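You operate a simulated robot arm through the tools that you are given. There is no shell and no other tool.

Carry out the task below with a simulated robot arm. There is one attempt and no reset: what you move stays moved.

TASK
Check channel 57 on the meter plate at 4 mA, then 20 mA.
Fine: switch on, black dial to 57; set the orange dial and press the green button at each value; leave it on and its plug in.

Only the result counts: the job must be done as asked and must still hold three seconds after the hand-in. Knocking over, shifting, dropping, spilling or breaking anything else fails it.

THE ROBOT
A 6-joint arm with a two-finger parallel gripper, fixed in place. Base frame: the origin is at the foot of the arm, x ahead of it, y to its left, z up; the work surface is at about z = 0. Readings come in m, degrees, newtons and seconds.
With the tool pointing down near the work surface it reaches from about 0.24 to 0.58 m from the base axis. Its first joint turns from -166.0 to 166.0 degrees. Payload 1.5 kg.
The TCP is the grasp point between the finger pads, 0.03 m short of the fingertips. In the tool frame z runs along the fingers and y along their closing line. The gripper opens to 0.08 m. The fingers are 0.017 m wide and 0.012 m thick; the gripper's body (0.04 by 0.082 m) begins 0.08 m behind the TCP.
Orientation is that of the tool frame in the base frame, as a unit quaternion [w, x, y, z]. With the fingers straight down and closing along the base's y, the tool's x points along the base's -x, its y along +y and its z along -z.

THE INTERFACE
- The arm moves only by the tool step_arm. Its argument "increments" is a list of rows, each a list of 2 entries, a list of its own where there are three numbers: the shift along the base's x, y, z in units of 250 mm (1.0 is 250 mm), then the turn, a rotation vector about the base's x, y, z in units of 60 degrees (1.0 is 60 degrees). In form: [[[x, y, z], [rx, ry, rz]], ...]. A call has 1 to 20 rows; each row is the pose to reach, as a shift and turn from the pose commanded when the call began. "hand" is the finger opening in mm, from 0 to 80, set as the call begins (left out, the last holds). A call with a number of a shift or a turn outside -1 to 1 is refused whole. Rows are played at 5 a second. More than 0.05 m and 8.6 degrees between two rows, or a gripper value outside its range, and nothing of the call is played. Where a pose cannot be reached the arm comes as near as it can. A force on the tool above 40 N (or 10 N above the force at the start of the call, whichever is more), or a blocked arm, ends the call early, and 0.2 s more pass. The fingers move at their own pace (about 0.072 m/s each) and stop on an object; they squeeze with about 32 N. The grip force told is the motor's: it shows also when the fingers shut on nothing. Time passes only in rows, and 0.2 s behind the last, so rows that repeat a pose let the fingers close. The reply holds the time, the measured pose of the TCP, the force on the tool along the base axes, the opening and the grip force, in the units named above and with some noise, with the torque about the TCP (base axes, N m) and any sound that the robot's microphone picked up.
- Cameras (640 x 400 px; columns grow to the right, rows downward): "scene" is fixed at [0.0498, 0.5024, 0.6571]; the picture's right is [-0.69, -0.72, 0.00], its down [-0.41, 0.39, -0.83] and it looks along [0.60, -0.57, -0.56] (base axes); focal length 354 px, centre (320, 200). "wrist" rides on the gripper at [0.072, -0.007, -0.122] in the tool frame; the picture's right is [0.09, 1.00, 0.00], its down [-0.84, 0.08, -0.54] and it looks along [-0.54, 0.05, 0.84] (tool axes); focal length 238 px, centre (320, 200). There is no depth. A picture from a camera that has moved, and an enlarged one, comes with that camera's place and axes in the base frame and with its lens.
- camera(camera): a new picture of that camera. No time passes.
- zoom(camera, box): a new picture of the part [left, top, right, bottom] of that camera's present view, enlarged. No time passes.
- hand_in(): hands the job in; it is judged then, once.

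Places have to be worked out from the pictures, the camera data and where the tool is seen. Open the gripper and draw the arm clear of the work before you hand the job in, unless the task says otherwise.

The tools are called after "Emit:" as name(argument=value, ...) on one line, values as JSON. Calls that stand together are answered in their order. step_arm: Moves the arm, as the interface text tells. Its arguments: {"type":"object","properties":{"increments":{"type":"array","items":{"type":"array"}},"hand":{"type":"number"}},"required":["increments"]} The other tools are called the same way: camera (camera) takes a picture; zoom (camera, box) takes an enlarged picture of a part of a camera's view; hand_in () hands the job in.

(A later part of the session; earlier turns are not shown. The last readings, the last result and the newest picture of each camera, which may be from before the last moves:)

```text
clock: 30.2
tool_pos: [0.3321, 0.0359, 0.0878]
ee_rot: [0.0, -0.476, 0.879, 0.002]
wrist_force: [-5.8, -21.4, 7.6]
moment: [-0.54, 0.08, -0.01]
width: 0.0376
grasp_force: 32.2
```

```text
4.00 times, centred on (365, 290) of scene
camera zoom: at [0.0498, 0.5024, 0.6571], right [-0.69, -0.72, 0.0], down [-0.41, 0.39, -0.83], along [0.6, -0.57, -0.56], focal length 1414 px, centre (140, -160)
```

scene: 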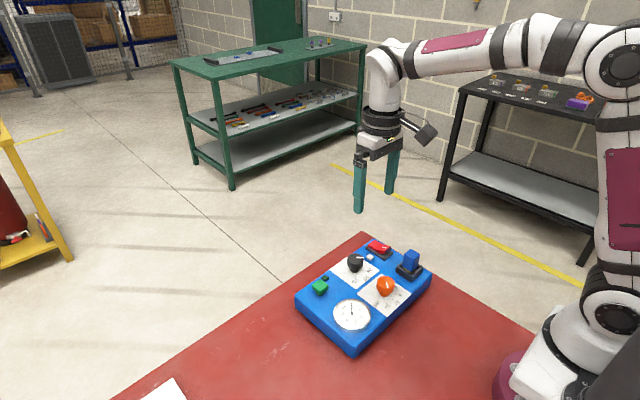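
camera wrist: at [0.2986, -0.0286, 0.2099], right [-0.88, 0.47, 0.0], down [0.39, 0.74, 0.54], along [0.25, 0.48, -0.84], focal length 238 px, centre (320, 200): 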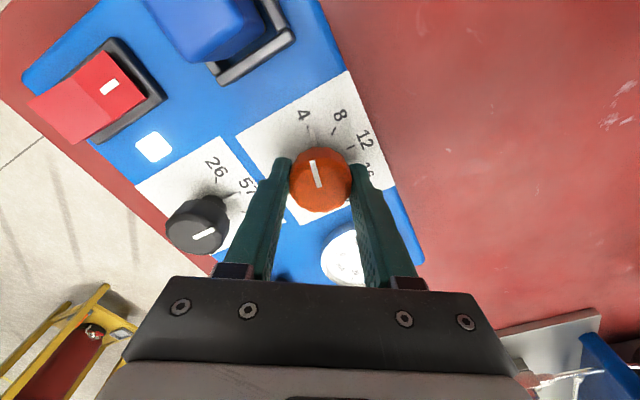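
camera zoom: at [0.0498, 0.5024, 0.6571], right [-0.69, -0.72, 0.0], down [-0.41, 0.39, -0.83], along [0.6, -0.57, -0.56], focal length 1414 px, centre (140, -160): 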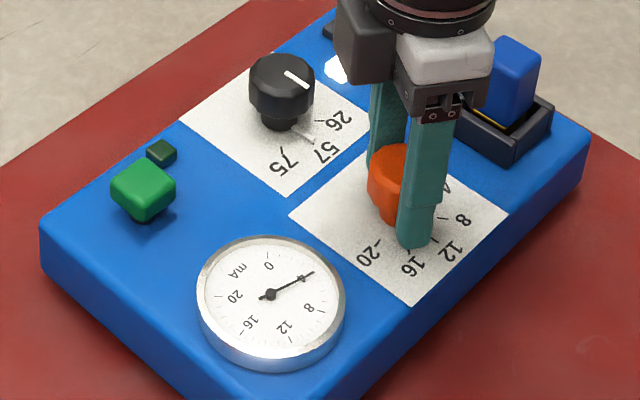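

The needle lies on or close to the 4 tick. I'll zoom on the dial's skirt pointer to see how it sits against the 4 tick.

Emit:
zoom(camera="wrist", box=[260, 90, 390, 200])

Emit:
step_arm(increments=[[[-0.001, -0.003, 0], [0, 0, 0]], [[-0.001, -0.004, 0], [0, 0, 0]]], hand=0)

Emit:
zoom(camera="wrist", box=[260, 90, 390, 200])

Emit:
zoom(camera="scene", box=[335, 295, 370, 320])

```text
3.64 times, centred on (325, 145) of wrist
camera zoom: at [0.2986, -0.0286, 0.2099], right [-0.88, 0.47, 0.0], down [0.39, 0.74, 0.54], along [0.25, 0.48, -0.84], focal length 867 px, centre (302, 400)
```

zoom: 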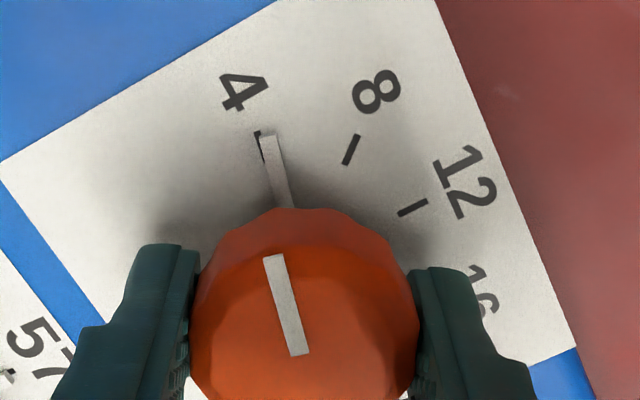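

```text
clock: 30.8
tool_pos: [0.3325, 0.0363, 0.0872]
ee_rot: [0.0, -0.476, 0.879, 0.001]
wrist_force: [-3.7, 15.0, 1.9]
moment: [-0.07, 0.35, 0.0]
width: 0.037
grasp_force: 32.1
```

```text
3.64 times, centred on (325, 145) of wrist
camera zoom: at [0.2985, -0.0287, 0.2097], right [-0.88, 0.47, 0.0], down [0.39, 0.74, 0.54], along [0.25, 0.48, -0.84], focal length 867 px, centre (302, 400)
```

zoom: 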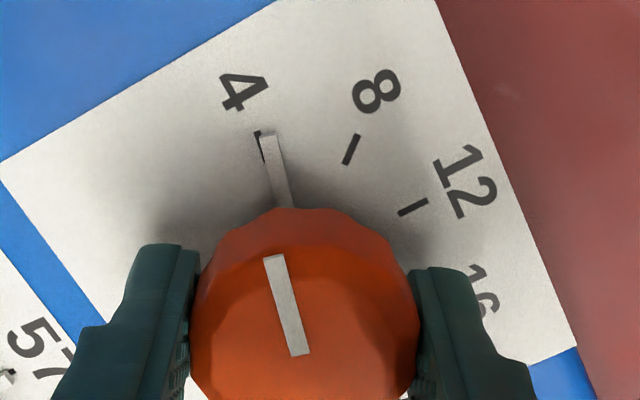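

```text
16.00 times, centred on (352, 308) of scene
camera zoom: at [0.0498, 0.5024, 0.6571], right [-0.69, -0.72, 0.0], down [-0.41, 0.39, -0.83], along [0.6, -0.57, -0.56], focal length 5656 px, centre (-200, -1520)
```

zoom: 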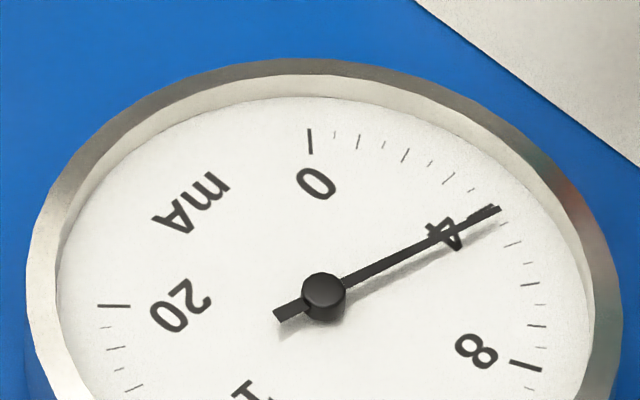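

The skirt pointer is still about 3° short of the 4 tick, which agrees with 117° turned out of 120°. I'll turn 3° more, with a 0.4 mm shift to ease the side load.

Emit:
step_arm(increments=[[[0, 0.0015, 0], [0, 0, 0.025]], [[0, 0.0015, 0], [0, 0, 0.052]], [[0, 0.0015, 0], [0, 0, 0.052]]], hand=0)

Emit:
zoom(camera="wrist", box=[260, 90, 390, 200])

Emit:
zoom(camera="scene", box=[335, 295, 370, 320])

```text
clock: 31.6
tool_pos: [0.3314, 0.0354, 0.0884]
ee_rot: [0.0, -0.5, 0.866, 0.001]
wrist_force: [-5.8, 29.1, 0.2]
moment: [0.62, 0.02, -0.2]
width: 0.0375
grasp_force: 31.8
```

```text
3.64 times, centred on (325, 145) of wrist
camera zoom: at [0.3018, -0.0307, 0.2098], right [-0.91, 0.42, 0.0], down [0.35, 0.76, 0.54], along [0.23, 0.5, -0.84], focal length 867 px, centre (302, 400)
```

zoom: 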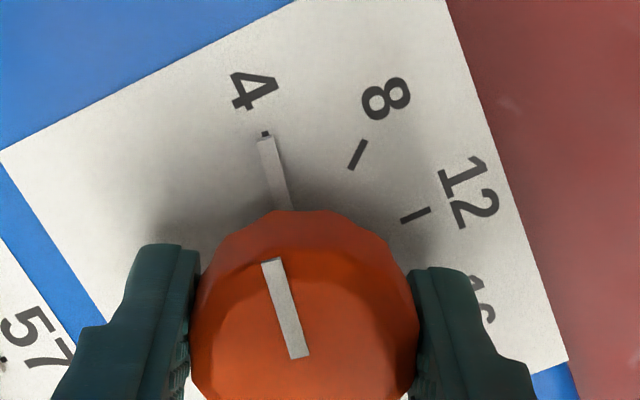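

```text
16.00 times, centred on (352, 308) of scene
camera zoom: at [0.0498, 0.5024, 0.6571], right [-0.69, -0.72, 0.0], down [-0.41, 0.39, -0.83], along [0.6, -0.57, -0.56], focal length 5656 px, centre (-200, -1520)
```

zoom: 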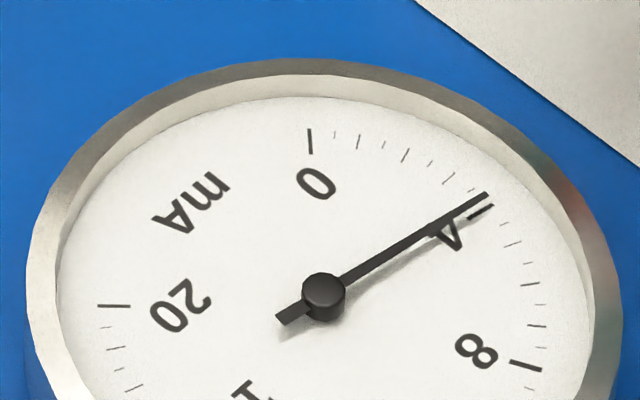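

The skirt pointer lines up with the 4 tick, and allowing for parallax the needle direction also reads about 4.0. I'll release the knob in place and recheck before lifting.

Emit:
step_arm(increments=[[[0, 0, 0], [0, 0, 0]], [[0, 0, 0], [0, 0, 0]], [[0, 0, 0], [0, 0, 0]]], hand=60)

Emit:
zoom(camera="wrist", box=[260, 90, 390, 200])

Emit:
zoom(camera="scene", box=[335, 295, 370, 320])

```text
clock: 32.4
tool_pos: [0.3326, 0.0344, 0.087]
ee_rot: [-0.001, -0.5, 0.866, 0.002]
wrist_force: [0.5, 0.4, -0.1]
moment: [0.02, -0.01, 0.02]
width: 0.0601
grasp_force: 0.0
```

```text
3.64 times, centred on (325, 145) of wrist
camera zoom: at [0.3019, -0.0311, 0.2099], right [-0.91, 0.42, 0.0], down [0.35, 0.76, 0.54], along [0.23, 0.49, -0.84], focal length 867 px, centre (302, 400)
```

zoom: 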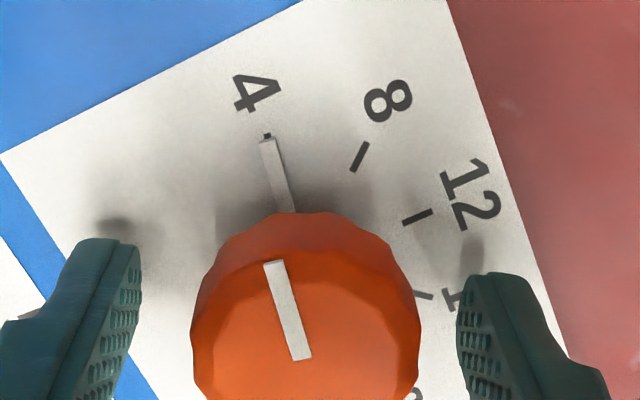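

```text
16.00 times, centred on (352, 308) of scene
camera zoom: at [0.0498, 0.5024, 0.6571], right [-0.69, -0.72, 0.0], down [-0.41, 0.39, -0.83], along [0.6, -0.57, -0.56], focal length 5656 px, centre (-200, -1520)
```

zoom: 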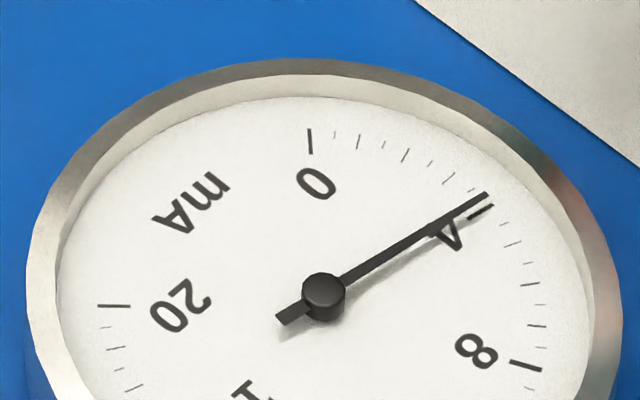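

The dial stays on 4 after release. I'll lift, close the fingers, and move over the green button, judged at about (0.43, 0.1345, top 0.07).

Emit:
step_arm(increments=[[[0, 0, 0.12], [0, 0, 0]], [[0, 0, 0.25], [0, 0, 0]], [[0, 0, 0.38], [0, 0, 0]], [[0, 0, 0.45], [0, 0, 0]]], hand=60)

Emit:
step_arm(increments=[[[0.05, 0.05, 0], [0, 0, -0.125]], [[0.1, 0.1, 0], [0, 0, -0.25]], [[0.15, 0.15, 0], [0, 0, -0.375]], [[0.2, 0.2, 0], [0, 0, -0.5]], [[0.25, 0.25, 0], [0, 0, -0.625]], [[0.3, 0.3, 0], [0, 0, -0.75]], [[0.35, 0.35, 0], [0, 0, -0.875]], [[0.393, 0.396, 0], [0, 0, -1.0]], [[0.393, 0.396, 0], [0, 0, -1.0]], [[0.393, 0.396, 0], [0, 0, -1.0]]], hand=0)

Emit:
camera(camera="wrist")

Emit:
zoom(camera="scene", box=[270, 160, 420, 340])

```text
clock: 33.4
tool_pos: [0.3341, 0.0345, 0.2027]
ee_rot: [0.0, -0.499, 0.866, 0.002]
wrist_force: [-0.5, 0.1, 0.0]
moment: [-0.01, 0.0, 0.01]
width: 0.0601
grasp_force: 0.0
```

```text
clock: 35.6
tool_pos: [0.4324, 0.1324, 0.2016]
ee_rot: [0.001, 0.0, 1.0, 0.002]
wrist_force: [0.4, 0.5, 0.8]
moment: [0.04, 0.01, 0.0]
width: 0.0002
grasp_force: 21.7
```

```text
taken
camera wrist: at [0.3593, 0.1264, 0.3228], right [-0.09, 1.0, 0.0], down [0.84, 0.07, 0.54], along [0.54, 0.05, -0.84], focal length 238 px, centre (320, 200)
```

wrist: 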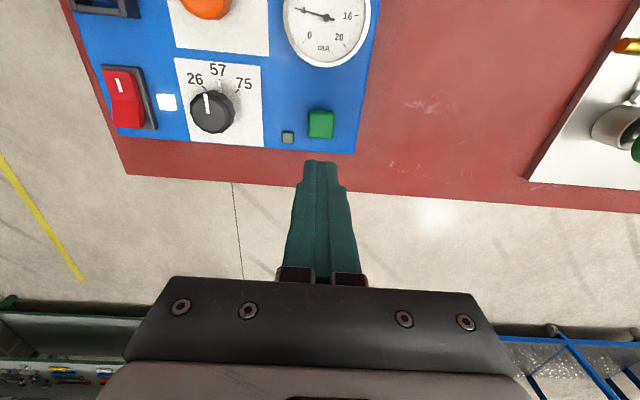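

```text
2.22 times, centred on (345, 250) of scene
camera zoom: at [0.0498, 0.5024, 0.6571], right [-0.69, -0.72, 0.0], down [-0.41, 0.39, -0.83], along [0.6, -0.57, -0.56], focal length 786 px, centre (264, 89)
```

zoom: 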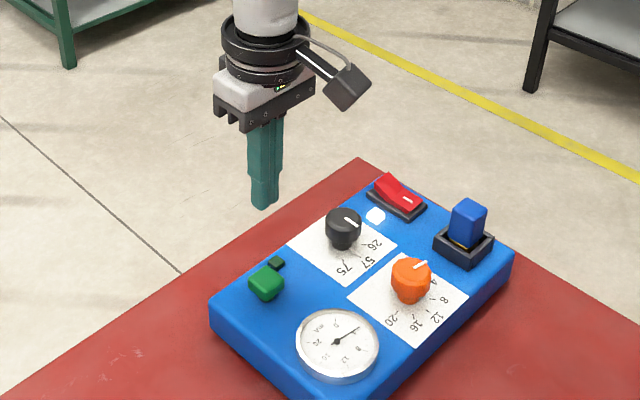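

The dial readings hold. I'll zoom on the green button to fix its centre.

Emit:
zoom(camera="wrist", box=[270, 80, 370, 160])

Emit:
zoom(camera="scene", box=[300, 265, 360, 310])

```text
5.00 times, centred on (320, 120) of wrist
camera zoom: at [0.3593, 0.1264, 0.3228], right [-0.09, 1.0, 0.0], down [0.84, 0.07, 0.54], along [0.54, 0.05, -0.84], focal length 1192 px, centre (320, 600)
```

zoom: 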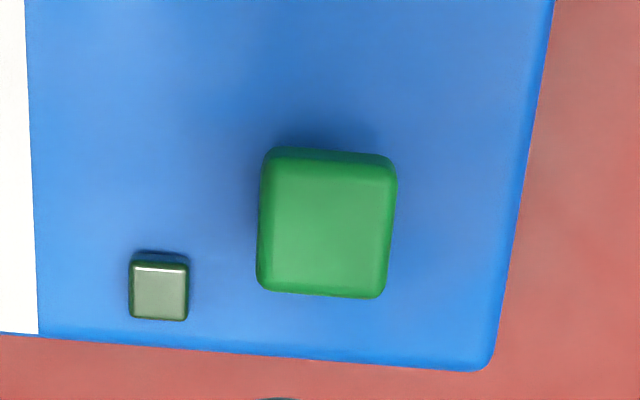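

```text
8.89 times, centred on (330, 288) of scene
camera zoom: at [0.0498, 0.5024, 0.6571], right [-0.69, -0.72, 0.0], down [-0.41, 0.39, -0.83], along [0.6, -0.57, -0.56], focal length 3142 px, centre (231, -578)
```

zoom: 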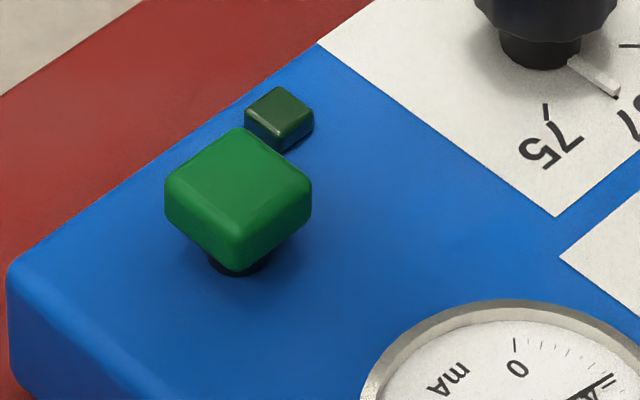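

The button top is at about (0.4295, 0.134, 0.071). I'll come down on it and press in small steps until it gives or the force limit stops me.

Emit:
step_arm(increments=[[[-0.005, 0.001, -0.15], [0, 0, 0]], [[-0.005, 0.001, -0.3], [0, 0, 0]], [[-0.005, 0.001, -0.37], [0, 0, 0]], [[-0.005, 0.001, -0.39], [0, 0, 0]], [[-0.005, 0.001, -0.4], [0, 0, 0]], [[-0.005, 0.001, -0.41], [0, 0, 0]], [[-0.005, 0.001, -0.415], [0, 0, 0]], [[-0.005, 0.001, -0.42], [0, 0, 0]], [[-0.005, 0.001, -0.425], [0, 0, 0]]], hand=0)

Emit:
zoom(camera="scene", box=[290, 220, 400, 340])

```text
clock: 37.2
tool_pos: [0.431, 0.1336, 0.0994]
ee_rot: [0.002, 0.002, 1.0, 0.001]
wrist_force: [-7.3, -3.3, 15.8]
moment: [-0.12, 0.27, -0.01]
width: 0.0001
grasp_force: 21.8
heard: click
stopped in row 7: the force on the tool passed its limit at 46 N (the readings are from after the stop); the commanded pose is now the measured one
```

```text
3.33 times, centred on (345, 280) of scene
camera zoom: at [0.0498, 0.5024, 0.6571], right [-0.69, -0.72, 0.0], down [-0.41, 0.39, -0.83], along [0.6, -0.57, -0.56], focal length 1178 px, centre (237, -67)
```

zoom: 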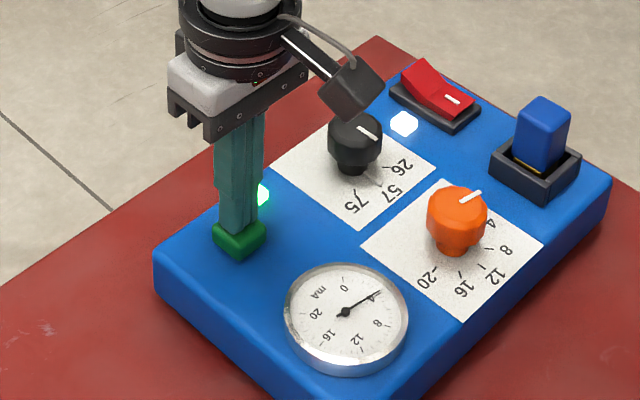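

A click sounded and the lamp by the button lit, so 4 mA is registered. I'll lift straight up and check what the lamp does.

Emit:
step_arm(increments=[[[0, 0, 0.1], [0, 0, 0]], [[0, 0, 0.25], [0, 0, 0]], [[0, 0, 0.4], [0, 0, 0]], [[0, 0, 0.4], [0, 0, 0]]], hand=0)

Emit:
zoom(camera="scene", box=[290, 220, 440, 340])

Emit:
camera(camera="wrist")

```text
clock: 38.2
tool_pos: [0.4302, 0.1345, 0.199]
ee_rot: [0.001, 0.001, 1.0, 0.002]
wrist_force: [-0.3, -0.4, -0.6]
moment: [0.01, 0.0, 0.02]
width: 0.0
grasp_force: 21.4
```

```text
3.33 times, centred on (365, 280) of scene
camera zoom: at [0.0498, 0.5024, 0.6571], right [-0.69, -0.72, 0.0], down [-0.41, 0.39, -0.83], along [0.6, -0.57, -0.56], focal length 1178 px, centre (170, -67)
```

zoom: 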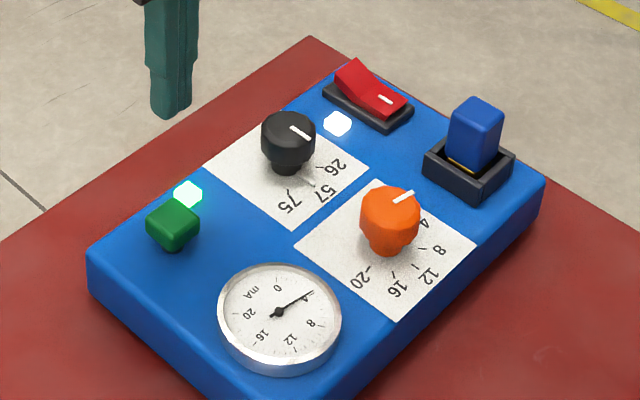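

```text
taken
camera wrist: at [0.3578, 0.1271, 0.3207], right [-0.09, 1.0, 0.0], down [0.84, 0.07, 0.55], along [0.54, 0.05, -0.84], focal length 238 px, centre (320, 200)
```

wrist: 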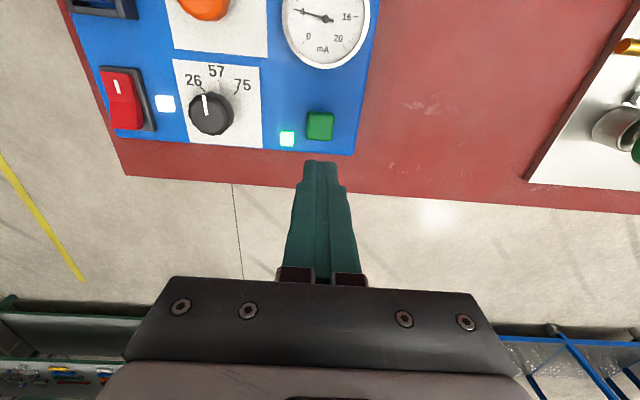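

The lamp stays lit. Now for 20 mA: I'll return above the orange dial with the tool at +80° and the fingers open, ready for a 160° clockwise turn.

Emit:
step_arm(increments=[[[-0.05, -0.05, 0], [0, 0, 0.125]], [[-0.1, -0.1, 0], [0, 0, 0.25]], [[-0.15, -0.15, 0], [0, 0, 0.375]], [[-0.2, -0.2, 0], [0, 0, 0.5]], [[-0.25, -0.25, 0], [0, 0, 0.625]], [[-0.3, -0.3, 0], [0, 0, 0.75]], [[-0.35, -0.35, 0], [0, 0, 0.875]], [[-0.397, -0.394, 0], [0, 0, 1.0]], [[-0.397, -0.394, 0], [0, 0, 1.0]]], hand=60)

Emit:
step_arm(increments=[[[0, 0, 0], [0, 0, 0.11]], [[0, 0, 0], [0, 0, 0.22]], [[0, 0, 0], [0, 0, 0.3333]], [[0, 0, 0], [0, 0, 0.3333]], [[0, 0, 0], [0, 0, 0.3333]]], hand=60)

Emit:
zoom(camera="wrist", box=[260, 75, 380, 175])

Emit:
zoom(camera="scene", box=[290, 220, 440, 340])

```text
clock: 40.2
tool_pos: [0.3329, 0.036, 0.1997]
ee_rot: [0.001, -0.499, 0.866, 0.003]
wrist_force: [0.5, -0.2, 0.2]
moment: [0.02, 0.02, -0.01]
width: 0.0597
grasp_force: 0.0
```

```text
clock: 41.4
tool_pos: [0.3309, 0.0348, 0.1977]
ee_rot: [0.0, -0.643, 0.766, 0.002]
wrist_force: [-0.6, -0.2, 0.5]
moment: [0.02, -0.02, 0.02]
width: 0.06
grasp_force: 0.1
```

```text
4.00 times, centred on (320, 125) of wrist
camera zoom: at [0.3249, -0.0368, 0.3204], right [-1.0, 0.08, 0.0], down [0.07, 0.84, 0.54], along [0.04, 0.54, -0.84], focal length 953 px, centre (320, 500)
```

zoom: 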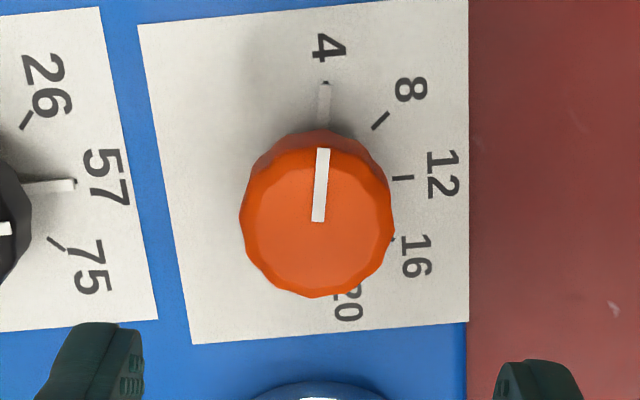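

```text
3.33 times, centred on (365, 280) of scene
camera zoom: at [0.0498, 0.5024, 0.6571], right [-0.69, -0.72, 0.0], down [-0.41, 0.39, -0.83], along [0.6, -0.57, -0.56], focal length 1178 px, centre (170, -67)
```

zoom: 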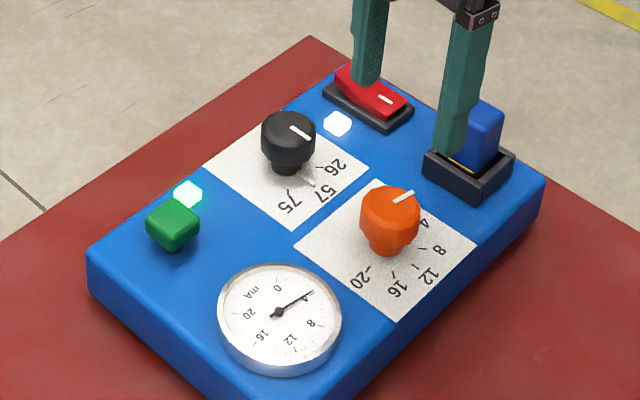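

The pointer rests on 4 and the TCP is within about 1 mm of the knob axis. I'll lower the fingers around the orange knob again.

Emit:
step_arm(increments=[[[0.002, -0.001, -0.1], [0, 0, 0]], [[0.002, -0.001, -0.2], [0, 0, 0]], [[0.002, -0.001, -0.3], [0, 0, 0]], [[0.002, -0.001, -0.38], [0, 0, 0]], [[0.002, -0.001, -0.42], [0, 0, 0]], [[0.002, -0.001, -0.442], [0, 0, 0]], [[0.002, -0.001, -0.442], [0, 0, 0]], [[0.002, -0.001, -0.442], [0, 0, 0]]], hand=60)

Emit:
camera(camera="wrist")

Emit:
zoom(camera="scene", box=[290, 200, 440, 340])

```text
clock: 43.2
tool_pos: [0.3321, 0.0358, 0.0885]
ee_rot: [0.001, -0.642, 0.767, 0.002]
wrist_force: [1.4, 0.0, 0.1]
moment: [0.0, -0.01, 0.0]
width: 0.06
grasp_force: 0.0
```

```text
taken
camera wrist: at [0.3254, -0.036, 0.2096], right [-1.0, 0.08, 0.0], down [0.07, 0.84, 0.54], along [0.04, 0.54, -0.84], focal length 238 px, centre (320, 200)
```

wrist: 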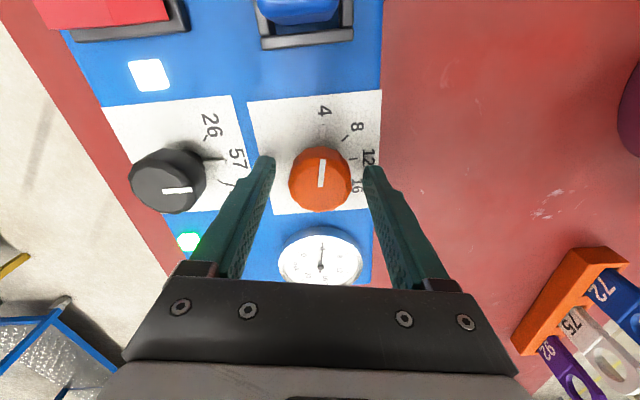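

```text
2.86 times, centred on (365, 270) of scene
camera zoom: at [0.0498, 0.5024, 0.6571], right [-0.69, -0.72, 0.0], down [-0.41, 0.39, -0.83], along [0.6, -0.57, -0.56], focal length 1010 px, centre (191, 0)
```

zoom: 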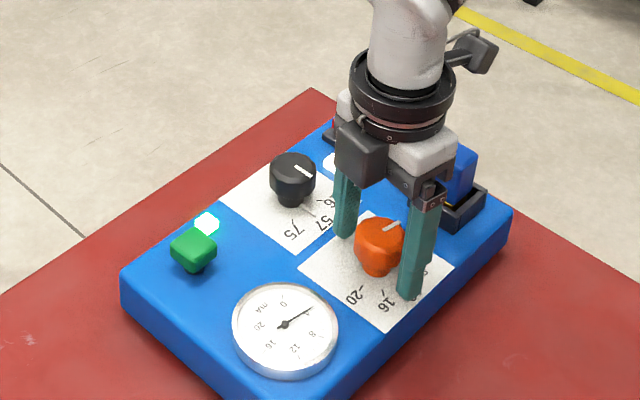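

The knob is centred between the fingers. I'll close and check the load.

Emit:
step_arm(increments=[[[0, 0, 0], [0, 0, 0]], [[0, 0, 0], [0, 0, 0]], [[0, 0, 0], [0, 0, 0]]], hand=0)

Emit:
zoom(camera="wrist", box=[260, 90, 390, 200])

```text
clock: 44.0
tool_pos: [0.3314, 0.0361, 0.0881]
ee_rot: [0.001, -0.642, 0.767, 0.001]
wrist_force: [4.1, -1.3, -0.3]
moment: [0.01, -0.1, 0.01]
width: 0.0375
grasp_force: 32.0
```

```text
3.64 times, centred on (325, 145) of wrist
camera zoom: at [0.3255, -0.036, 0.2096], right [-1.0, 0.08, 0.0], down [0.07, 0.84, 0.54], along [0.04, 0.54, -0.84], focal length 867 px, centre (302, 400)
```

zoom: 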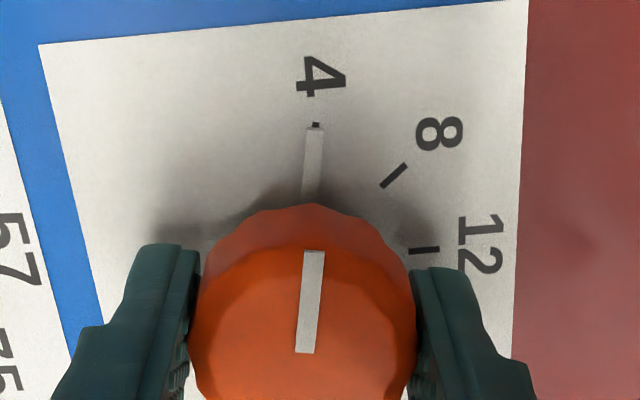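

The grip is firm with low side load. I'll turn 45° clockwise first and check.

Emit:
step_arm(increments=[[[0, 0, 0], [0, 0, -0.125]], [[0, 0, 0], [0, 0, -0.25]], [[0, 0, 0], [0, 0, -0.375]], [[0, 0, 0], [0, 0, -0.5]], [[0, 0, 0], [0, 0, -0.625]], [[0, 0, 0], [0, 0, -0.75]], [[0, 0, 0], [0, 0, -0.75]]], hand=0)

Emit:
zoom(camera="scene", box=[290, 240, 440, 340])

```text
clock: 45.6
tool_pos: [0.3321, 0.0349, 0.0897]
ee_rot: [0.003, -0.3, 0.954, 0.001]
wrist_force: [23.8, -9.7, -0.2]
moment: [-0.03, -0.43, 0.0]
width: 0.0376
grasp_force: 31.7
```

```text
4.00 times, centred on (365, 290) of scene
camera zoom: at [0.0498, 0.5024, 0.6571], right [-0.69, -0.72, 0.0], down [-0.41, 0.39, -0.83], along [0.6, -0.57, -0.56], focal length 1414 px, centre (140, -160)
```

zoom: 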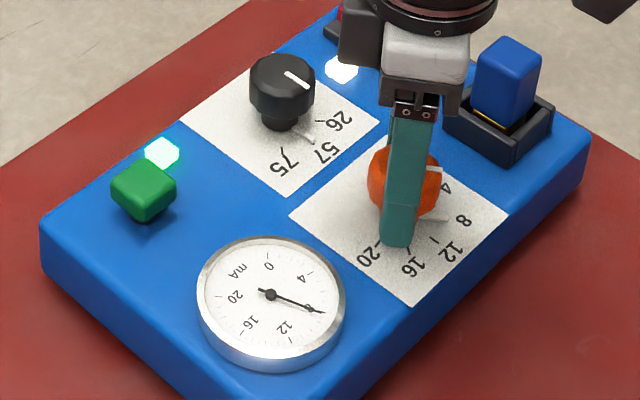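

The meter is passing 8. The side load points to an offset of about 1 mm, so I'll relieve it with a small shift in that direction before going on.

Emit:
step_arm(increments=[[[0.0025, -0.001, 0], [0, 0, 0]], [[0.0025, -0.001, 0], [0, 0, 0]]], hand=0)

```text
clock: 46.2
tool_pos: [0.3321, 0.036, 0.0879]
ee_rot: [0.003, -0.3, 0.954, 0.002]
wrist_force: [19.4, -9.7, 18.3]
moment: [-0.3, -0.26, 0.0]
width: 0.0374
grasp_force: 31.9
```

The x force eased only slightly and some z load appeared, so I'll shift a little further and recheck.

Emit:
step_arm(increments=[[[0.002, -0.0015, 0.001], [0, 0, 0]], [[0.002, -0.0015, 0.002], [0, 0, 0]], [[0.002, -0.0015, 0.002], [0, 0, 0]]], hand=0)

```text
clock: 47.0
tool_pos: [0.3324, 0.0359, 0.0891]
ee_rot: [0.001, -0.3, 0.954, 0.002]
wrist_force: [11.3, 7.4, 18.2]
moment: [0.15, -0.2, -0.02]
width: 0.0375
grasp_force: 32.6
```

The loads are moderate. I'll continue clockwise 37.5° with a small corrective shift.

Emit:
step_arm(increments=[[[0.001, 0, 0.001], [0, 0, -0.125]], [[0.001, 0, 0.002], [0, 0, -0.25]], [[0.002, -0.001, 0.002], [0, 0, -0.375]], [[0.002, -0.001, 0.002], [0, 0, -0.5]], [[0.002, -0.001, 0.002], [0, 0, -0.625]], [[0.002, -0.001, 0.002], [0, 0, -0.625]]], hand=0)

Emit:
zoom(camera="scene", box=[290, 240, 440, 340])

```text
clock: 48.4
tool_pos: [0.3312, 0.0345, 0.0888]
ee_rot: [0.001, 0.023, 1.0, 0.001]
wrist_force: [-13.2, -7.3, 8.4]
moment: [-0.14, 0.38, -0.01]
width: 0.0374
grasp_force: 31.8
```

```text
4.00 times, centred on (365, 290) of scene
camera zoom: at [0.0498, 0.5024, 0.6571], right [-0.69, -0.72, 0.0], down [-0.41, 0.39, -0.83], along [0.6, -0.57, -0.56], focal length 1414 px, centre (140, -160)
```

zoom: 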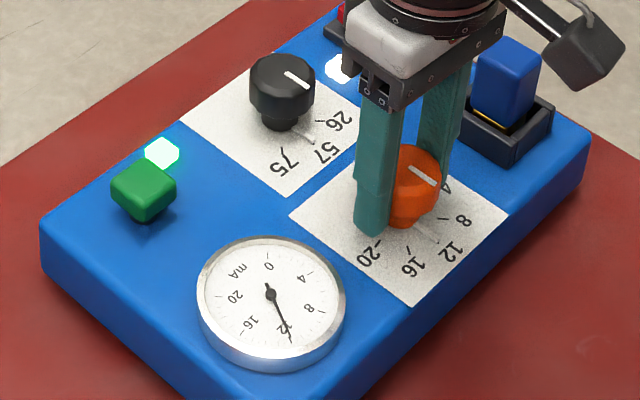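

The meter reads about 12 and the load is fine. I'll turn another 45° clockwise, shifting slightly against the load.

Emit:
step_arm(increments=[[[-0.001, -0.001, 0], [0, 0, -0.125]], [[-0.001, -0.001, 0], [0, 0, -0.25]], [[-0.002, -0.002, 0], [0, 0, -0.375]], [[-0.002, -0.002, 0], [0, 0, -0.5]], [[-0.002, -0.002, 0], [0, 0, -0.625]], [[-0.002, -0.002, 0], [0, 0, -0.75]], [[-0.002, -0.002, 0], [0, 0, -0.75]]], hand=0)

Emit:
zoom(camera="scene", box=[290, 240, 440, 340])

```text
clock: 50.0
tool_pos: [0.3329, 0.0336, 0.0887]
ee_rot: [0.002, 0.404, 0.915, 0.0]
wrist_force: [-15.2, -16.9, -0.1]
moment: [-0.46, 0.16, -0.02]
width: 0.0372
grasp_force: 31.5
```

```text
4.00 times, centred on (365, 290) of scene
camera zoom: at [0.0498, 0.5024, 0.6571], right [-0.69, -0.72, 0.0], down [-0.41, 0.39, -0.83], along [0.6, -0.57, -0.56], focal length 1414 px, centre (140, -160)
```

zoom: 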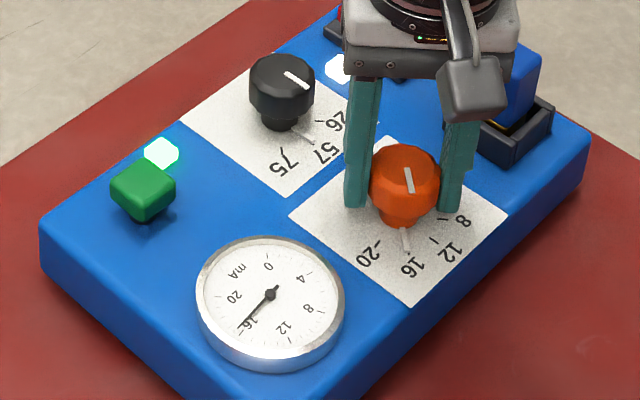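

The meter reads about 16.7, with about 32° left to reach 20. I'll turn 31° more and then fine-tune against the 20 tick.

Emit:
step_arm(increments=[[[-0.001, -0.001, 0], [0, 0, -0.12]], [[-0.002, -0.002, 0], [0, 0, -0.24]], [[-0.003, -0.002, 0], [0, 0, -0.36]], [[-0.004, -0.003, 0], [0, 0, -0.46]], [[-0.004, -0.003, 0], [0, 0, -0.515]], [[-0.004, -0.003, 0], [0, 0, -0.515]]], hand=0)

Emit:
camera(camera="wrist")

Emit:
zoom(camera="wrist", box=[260, 90, 390, 200])

Emit:
zoom(camera="scene", box=[335, 300, 370, 330])

Emit:
zoom(camera="scene", box=[360, 265, 420, 310])

```text
clock: 51.4
tool_pos: [0.3317, 0.034, 0.0884]
ee_rot: [0.001, 0.634, 0.774, 0.0]
wrist_force: [-28.1, 0.5, 9.9]
moment: [-0.1, 0.48, -0.01]
width: 0.0372
grasp_force: 32.4
```

```text
taken
camera wrist: at [0.31, 0.1028, 0.2113], right [0.96, 0.29, 0.0], down [0.24, -0.8, 0.54], along [0.16, -0.52, -0.84], focal length 238 px, centre (320, 200)
```

wrist: 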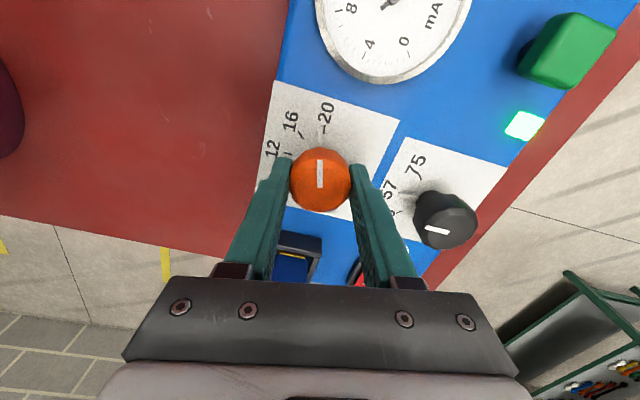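

```text
3.64 times, centred on (325, 145) of wrist
camera zoom: at [0.31, 0.1028, 0.2113], right [0.96, 0.29, 0.0], down [0.24, -0.8, 0.54], along [0.16, -0.52, -0.84], focal length 867 px, centre (302, 400)
```

zoom: 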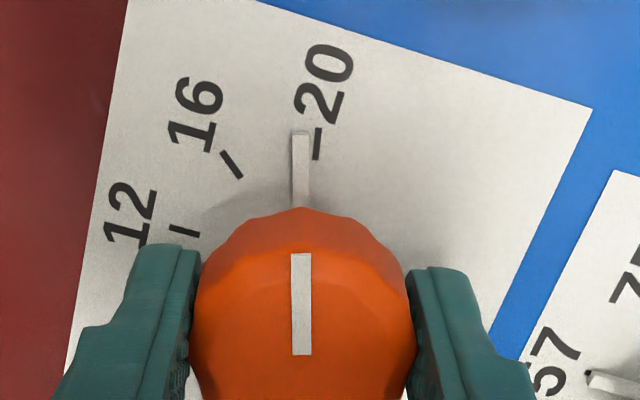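

```text
13.33 times, centred on (352, 315) of scene
camera zoom: at [0.0498, 0.5024, 0.6571], right [-0.69, -0.72, 0.0], down [-0.41, 0.39, -0.83], along [0.6, -0.57, -0.56], focal length 4713 px, centre (-113, -1333)
```

zoom: 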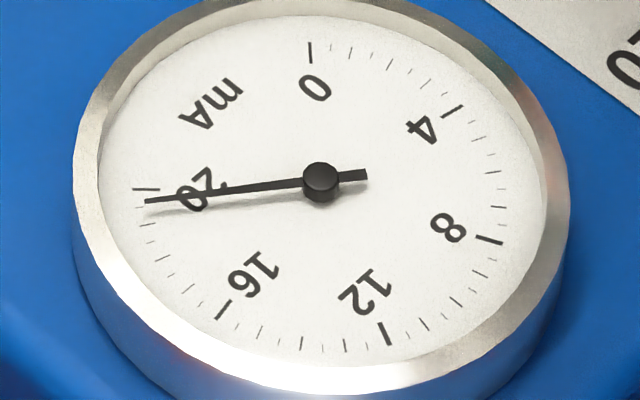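

```text
8.89 times, centred on (390, 288) of scene
camera zoom: at [0.0498, 0.5024, 0.6571], right [-0.69, -0.72, 0.0], down [-0.41, 0.39, -0.83], along [0.6, -0.57, -0.56], focal length 3142 px, centre (-302, -578)
```

zoom: 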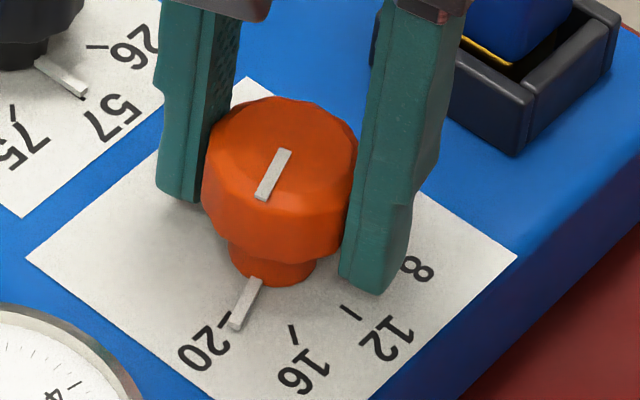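

The pointer is about 6° short of the 20 tick (meter about 19.3). I'll turn 5° further while easing the x load, then look again.

Emit:
step_arm(increments=[[[-0.002, 0, 0], [0, 0, -0.03]], [[-0.003, 0, 0], [0, 0, -0.06]], [[-0.003, 0, 0], [0, 0, -0.085]], [[-0.003, 0, 0], [0, 0, -0.085]]], hand=0)

Emit:
zoom(camera="wrist", box=[260, 90, 390, 200])

Emit:
zoom(camera="scene", box=[335, 300, 370, 330])

```text
clock: 52.4
tool_pos: [0.3317, 0.0333, 0.0877]
ee_rot: [0.002, 0.666, 0.746, 0.0]
wrist_force: [-22.8, -6.4, 19.5]
moment: [-0.26, 0.48, 0.01]
width: 0.0373
grasp_force: 31.4
```

```text
3.64 times, centred on (325, 145) of wrist
camera zoom: at [0.3157, 0.1044, 0.2112], right [0.98, 0.2, 0.0], down [0.17, -0.82, 0.54], along [0.11, -0.53, -0.84], focal length 867 px, centre (302, 400)
```

zoom: 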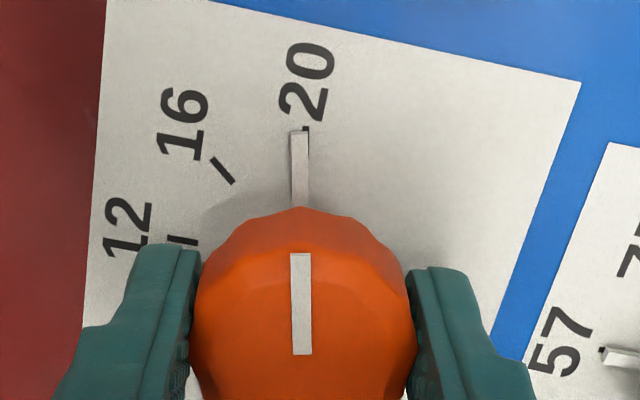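

```text
13.33 times, centred on (352, 315) of scene
camera zoom: at [0.0498, 0.5024, 0.6571], right [-0.69, -0.72, 0.0], down [-0.41, 0.39, -0.83], along [0.6, -0.57, -0.56], focal length 4713 px, centre (-113, -1333)
```

zoom: 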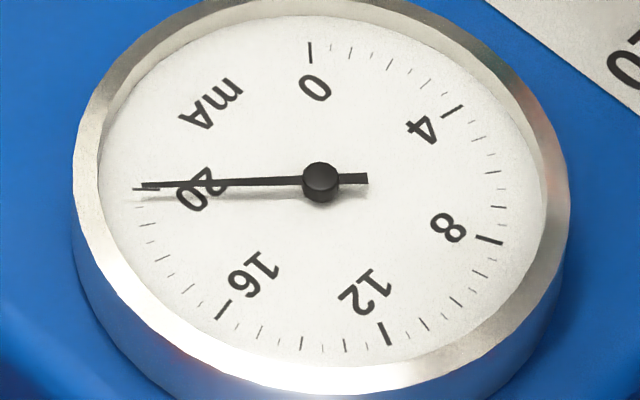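

The needle direction gives about 19.7, and the pointer is still 2–3° short. I'll turn 3° more.

Emit:
step_arm(increments=[[[-0.001, 0, 0.001], [0, 0, -0.025]], [[-0.001, 0, 0.001], [0, 0, -0.05]], [[-0.001, 0, 0.001], [0, 0, -0.05]]], hand=0)

Emit:
zoom(camera="wrist", box=[260, 90, 390, 200])

Emit:
zoom(camera="scene", box=[335, 300, 370, 330])

```text
clock: 53.2
tool_pos: [0.3303, 0.0344, 0.0888]
ee_rot: [0.002, 0.686, 0.727, 0.0]
wrist_force: [-16.9, -1.2, 10.8]
moment: [-0.27, 0.32, 0.14]
width: 0.0373
grasp_force: 32.4
```

```text
3.64 times, centred on (325, 145) of wrist
camera zoom: at [0.3193, 0.1049, 0.2111], right [0.99, 0.15, 0.0], down [0.13, -0.83, 0.54], along [0.08, -0.54, -0.84], focal length 867 px, centre (302, 400)
```

zoom: 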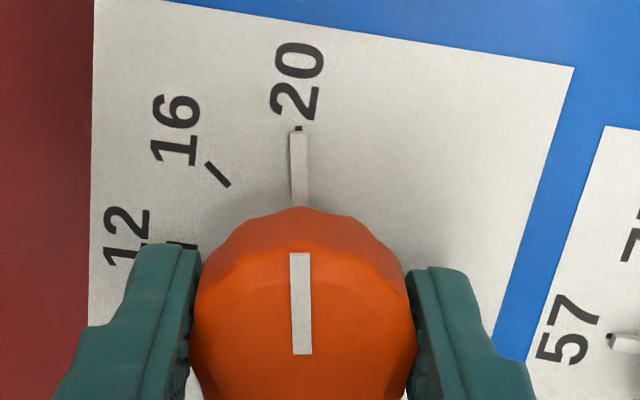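

```text
13.33 times, centred on (352, 315) of scene
camera zoom: at [0.0498, 0.5024, 0.6571], right [-0.69, -0.72, 0.0], down [-0.41, 0.39, -0.83], along [0.6, -0.57, -0.56], focal length 4713 px, centre (-113, -1333)
```

zoom: 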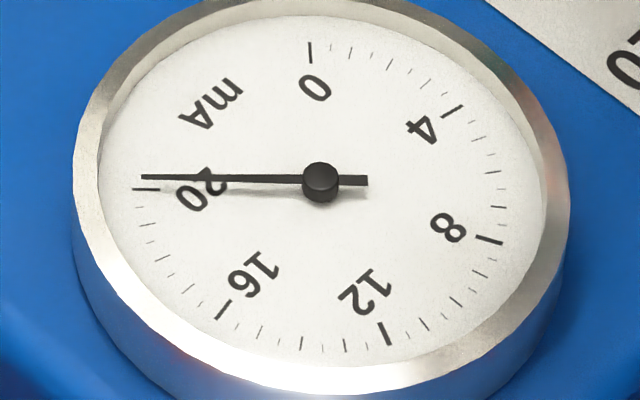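

The pointer is on the 20 tick and the needle direction reads 20. I'll release in place and recheck.

Emit:
step_arm(increments=[[[0, 0, 0], [0, 0, 0]], [[0, 0, 0], [0, 0, 0]], [[0, 0, 0], [0, 0, 0]]], hand=60)

Emit:
zoom(camera="wrist", box=[260, 90, 390, 200])

Emit:
zoom(camera="scene", box=[335, 300, 370, 330])

```text
clock: 54.0
tool_pos: [0.3304, 0.0336, 0.0886]
ee_rot: [0.002, 0.686, 0.728, 0.0]
wrist_force: [0.2, -0.4, -0.1]
moment: [-0.02, 0.02, 0.01]
width: 0.0599
grasp_force: 0.1
```

```text
3.64 times, centred on (325, 145) of wrist
camera zoom: at [0.3194, 0.1049, 0.2111], right [0.99, 0.15, 0.0], down [0.13, -0.83, 0.54], along [0.09, -0.54, -0.84], focal length 867 px, centre (302, 400)
```

zoom: 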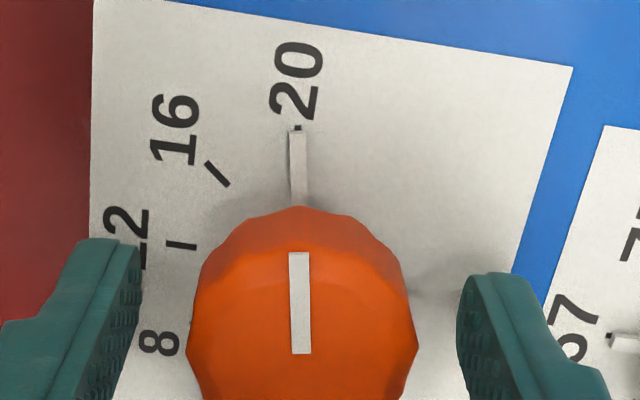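

```text
13.33 times, centred on (352, 315) of scene
camera zoom: at [0.0498, 0.5024, 0.6571], right [-0.69, -0.72, 0.0], down [-0.41, 0.39, -0.83], along [0.6, -0.57, -0.56], focal length 4713 px, centre (-113, -1333)
```

zoom: 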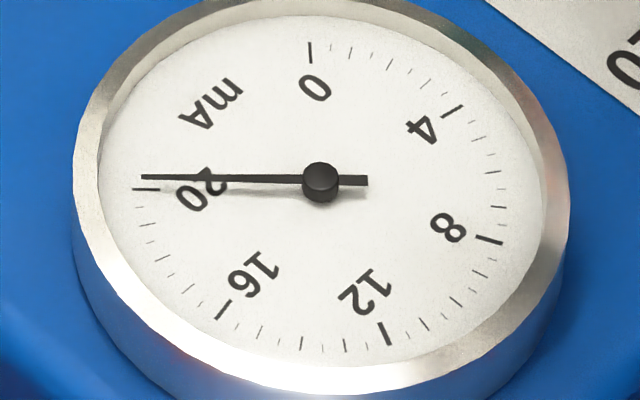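

The dial stays on 20 after release. I'll lift, close the fingers, and turn the tool back while moving over the green button.

Emit:
step_arm(increments=[[[0, 0, 0.12], [0, 0, 0]], [[0, 0, 0.25], [0, 0, 0]], [[0, 0, 0.38], [0, 0, 0]], [[0, 0, 0.45], [0, 0, 0]]], hand=60)

Emit:
step_arm(increments=[[[0.05, 0.05, 0], [0, 0, 0.125]], [[0.1, 0.1, 0], [0, 0, 0.25]], [[0.15, 0.15, 0], [0, 0, 0.375]], [[0.2, 0.2, 0], [0, 0, 0.5]], [[0.25, 0.25, 0], [0, 0, 0.625]], [[0.3, 0.3, 0], [0, 0, 0.75]], [[0.35, 0.35, 0], [0, 0, 0.875]], [[0.393, 0.4056, 0], [0, 0, 1.0]], [[0.393, 0.4056, 0], [0, 0, 1.0]]], hand=0)

Emit:
step_arm(increments=[[[0, 0, 0], [0, 0, 0.12]], [[0, 0, 0], [0, 0, 0.24]], [[0, 0, 0], [0, 0, 0.36]], [[0, 0, 0], [0, 0, 0.443]], [[0, 0, 0], [0, 0, 0.443]], [[0, 0, 0], [0, 0, 0.443]]], hand=0)

Emit:
zoom(camera="wrist", box=[270, 80, 370, 160])

Emit:
zoom(camera="scene", box=[290, 220, 440, 340])

```text
clock: 55.0
tool_pos: [0.3318, 0.034, 0.2029]
ee_rot: [0.002, 0.686, 0.728, 0.0]
wrist_force: [0.6, -0.2, 0.3]
moment: [0.03, 0.03, 0.0]
width: 0.06
grasp_force: 0.1
```

```text
clock: 57.0
tool_pos: [0.4296, 0.137, 0.2024]
ee_rot: [0.001, 0.23, 0.973, 0.001]
wrist_force: [0.1, 0.5, -1.0]
moment: [0.02, 0.01, 0.02]
width: 0.0001
grasp_force: 21.2
```

```text
clock: 58.4
tool_pos: [0.4287, 0.1343, 0.2017]
ee_rot: [0.002, 0.0, 1.0, 0.002]
wrist_force: [0.4, -0.2, -0.2]
moment: [0.01, -0.04, 0.01]
width: 0.0
grasp_force: 21.9
```

```text
5.00 times, centred on (320, 120) of wrist
camera zoom: at [0.356, 0.1277, 0.3234], right [-0.09, 1.0, 0.0], down [0.84, 0.08, 0.54], along [0.54, 0.05, -0.84], focal length 1192 px, centre (320, 600)
```

zoom: 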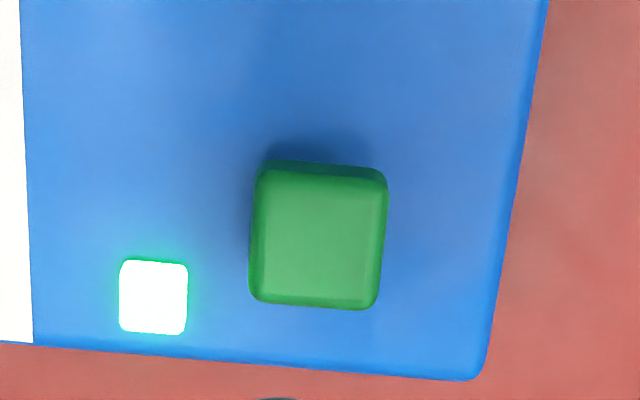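

```text
3.33 times, centred on (365, 280) of scene
camera zoom: at [0.0498, 0.5024, 0.6571], right [-0.69, -0.72, 0.0], down [-0.41, 0.39, -0.83], along [0.6, -0.57, -0.56], focal length 1178 px, centre (170, -67)
```

zoom: 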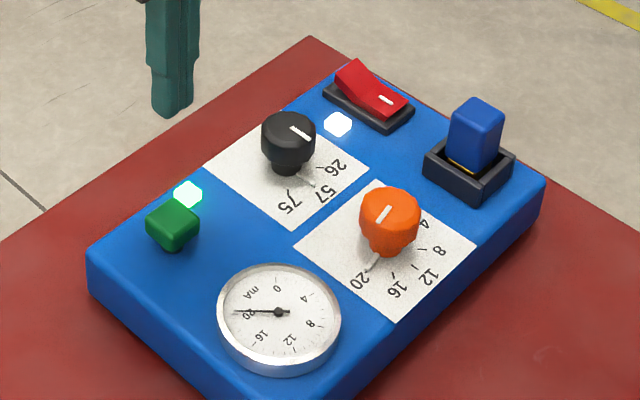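

The meter shows 20 and the TCP is over the button as before. I'll press it the same way for the 20 mA reading.

Emit:
step_arm(increments=[[[0.002, 0, -0.15], [0, 0, 0]], [[0.002, 0, -0.3], [0, 0, 0]], [[0.002, 0, -0.375], [0, 0, 0]], [[0.002, 0, -0.395], [0, 0, 0]], [[0.002, 0, -0.405], [0, 0, 0]], [[0.002, 0, -0.415], [0, 0, 0]], [[0.002, 0, -0.42], [0, 0, 0]], [[0.002, 0, -0.425], [0, 0, 0]], [[0.002, 0, -0.43], [0, 0, 0]]], hand=0)

Emit:
zoom(camera="scene", box=[290, 220, 440, 340])

```text
clock: 60.0
tool_pos: [0.4302, 0.1347, 0.0992]
ee_rot: [0.003, 0.0, 1.0, 0.002]
wrist_force: [-7.2, -2.0, 16.8]
moment: [-0.17, 0.31, 0.01]
width: 0.0
grasp_force: 21.7
heard: click
stopped in row 7: the force on the tool passed its limit at 45 N (the readings are from after the stop); the commanded pose is now the measured one
```

```text
3.33 times, centred on (365, 280) of scene
camera zoom: at [0.0498, 0.5024, 0.6571], right [-0.69, -0.72, 0.0], down [-0.41, 0.39, -0.83], along [0.6, -0.57, -0.56], focal length 1178 px, centre (170, -67)
```

zoom: 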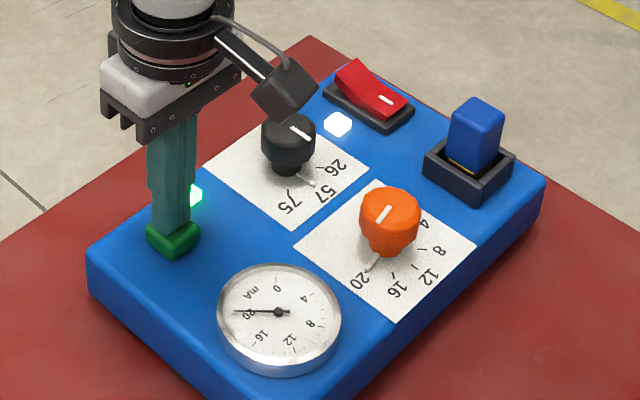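

A click sounded with the meter at 20. I'll lift off, then open the gripper and draw the arm well clear.

Emit:
step_arm(increments=[[[0, 0, 0.1], [0, 0, 0]], [[0, 0, 0.25], [0, 0, 0]], [[0, 0, 0.4], [0, 0, 0]], [[-0.05, 0.05, 0.55], [0, 0, 0]], [[-0.15, 0.05, 0.7], [0, 0, 0]], [[-0.25, 0.05, 0.85], [0, 0, 0]], [[-0.3, 0.05, 0.95], [0, 0, 0]], [[-0.3, 0.05, 0.95], [0, 0, 0]]], hand=0)

Emit:
step_arm(increments=[[[0, 0, 0], [0, 0, 0]], [[0, 0, 0], [0, 0, 0]], [[0, 0, 0], [0, 0, 0]]], hand=80)

Emit:
camera(camera="wrist")

Emit:
camera(camera="scene")

Emit:
zoom(camera="scene", box=[290, 225, 440, 350])

```text
clock: 61.8
tool_pos: [0.3554, 0.1475, 0.336]
ee_rot: [0.002, 0.0, 1.0, 0.002]
wrist_force: [0.2, 0.8, 0.1]
moment: [-0.03, 0.0, -0.04]
width: 0.0
grasp_force: 21.7
```

```text
clock: 62.6
tool_pos: [0.355, 0.1479, 0.3356]
ee_rot: [0.002, 0.0, 1.0, 0.001]
wrist_force: [0.8, 0.4, 0.2]
moment: [0.01, -0.04, 0.01]
width: 0.0802
grasp_force: 0.0
```

```text
taken
camera wrist: at [0.2822, 0.1403, 0.4573], right [-0.09, 1.0, 0.0], down [0.83, 0.07, 0.55], along [0.54, 0.05, -0.84], focal length 238 px, centre (320, 200)
```

wrist: 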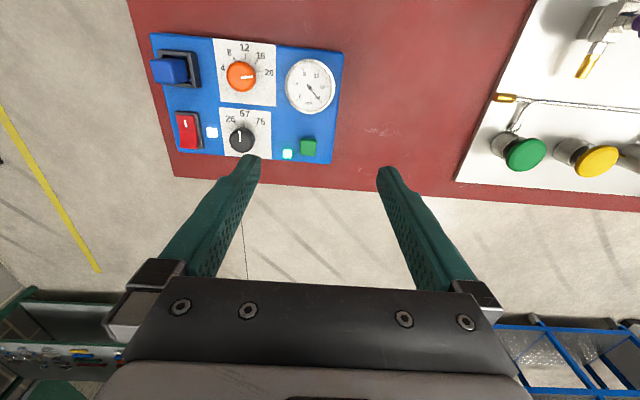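

```text
taken
```

scene: 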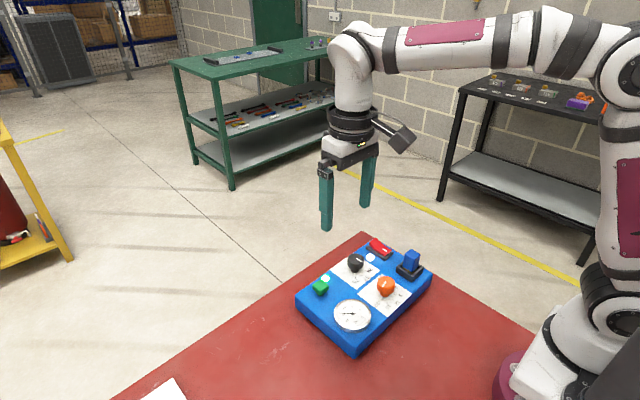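

```text
3.20 times, centred on (365, 288) of scene
camera zoom: at [0.0498, 0.5024, 0.6571], right [-0.69, -0.72, 0.0], down [-0.41, 0.39, -0.83], along [0.6, -0.57, -0.56], focal length 1131 px, centre (176, -80)
```

zoom: 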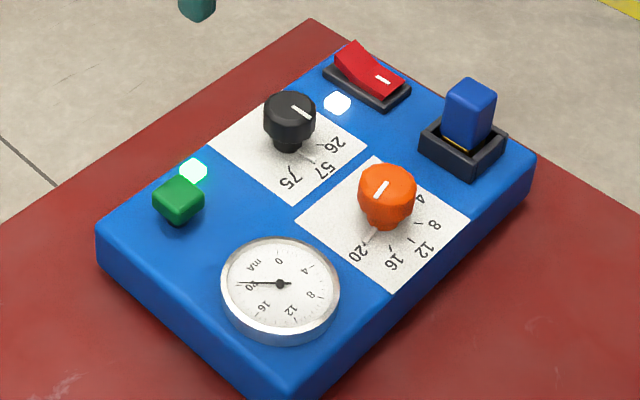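

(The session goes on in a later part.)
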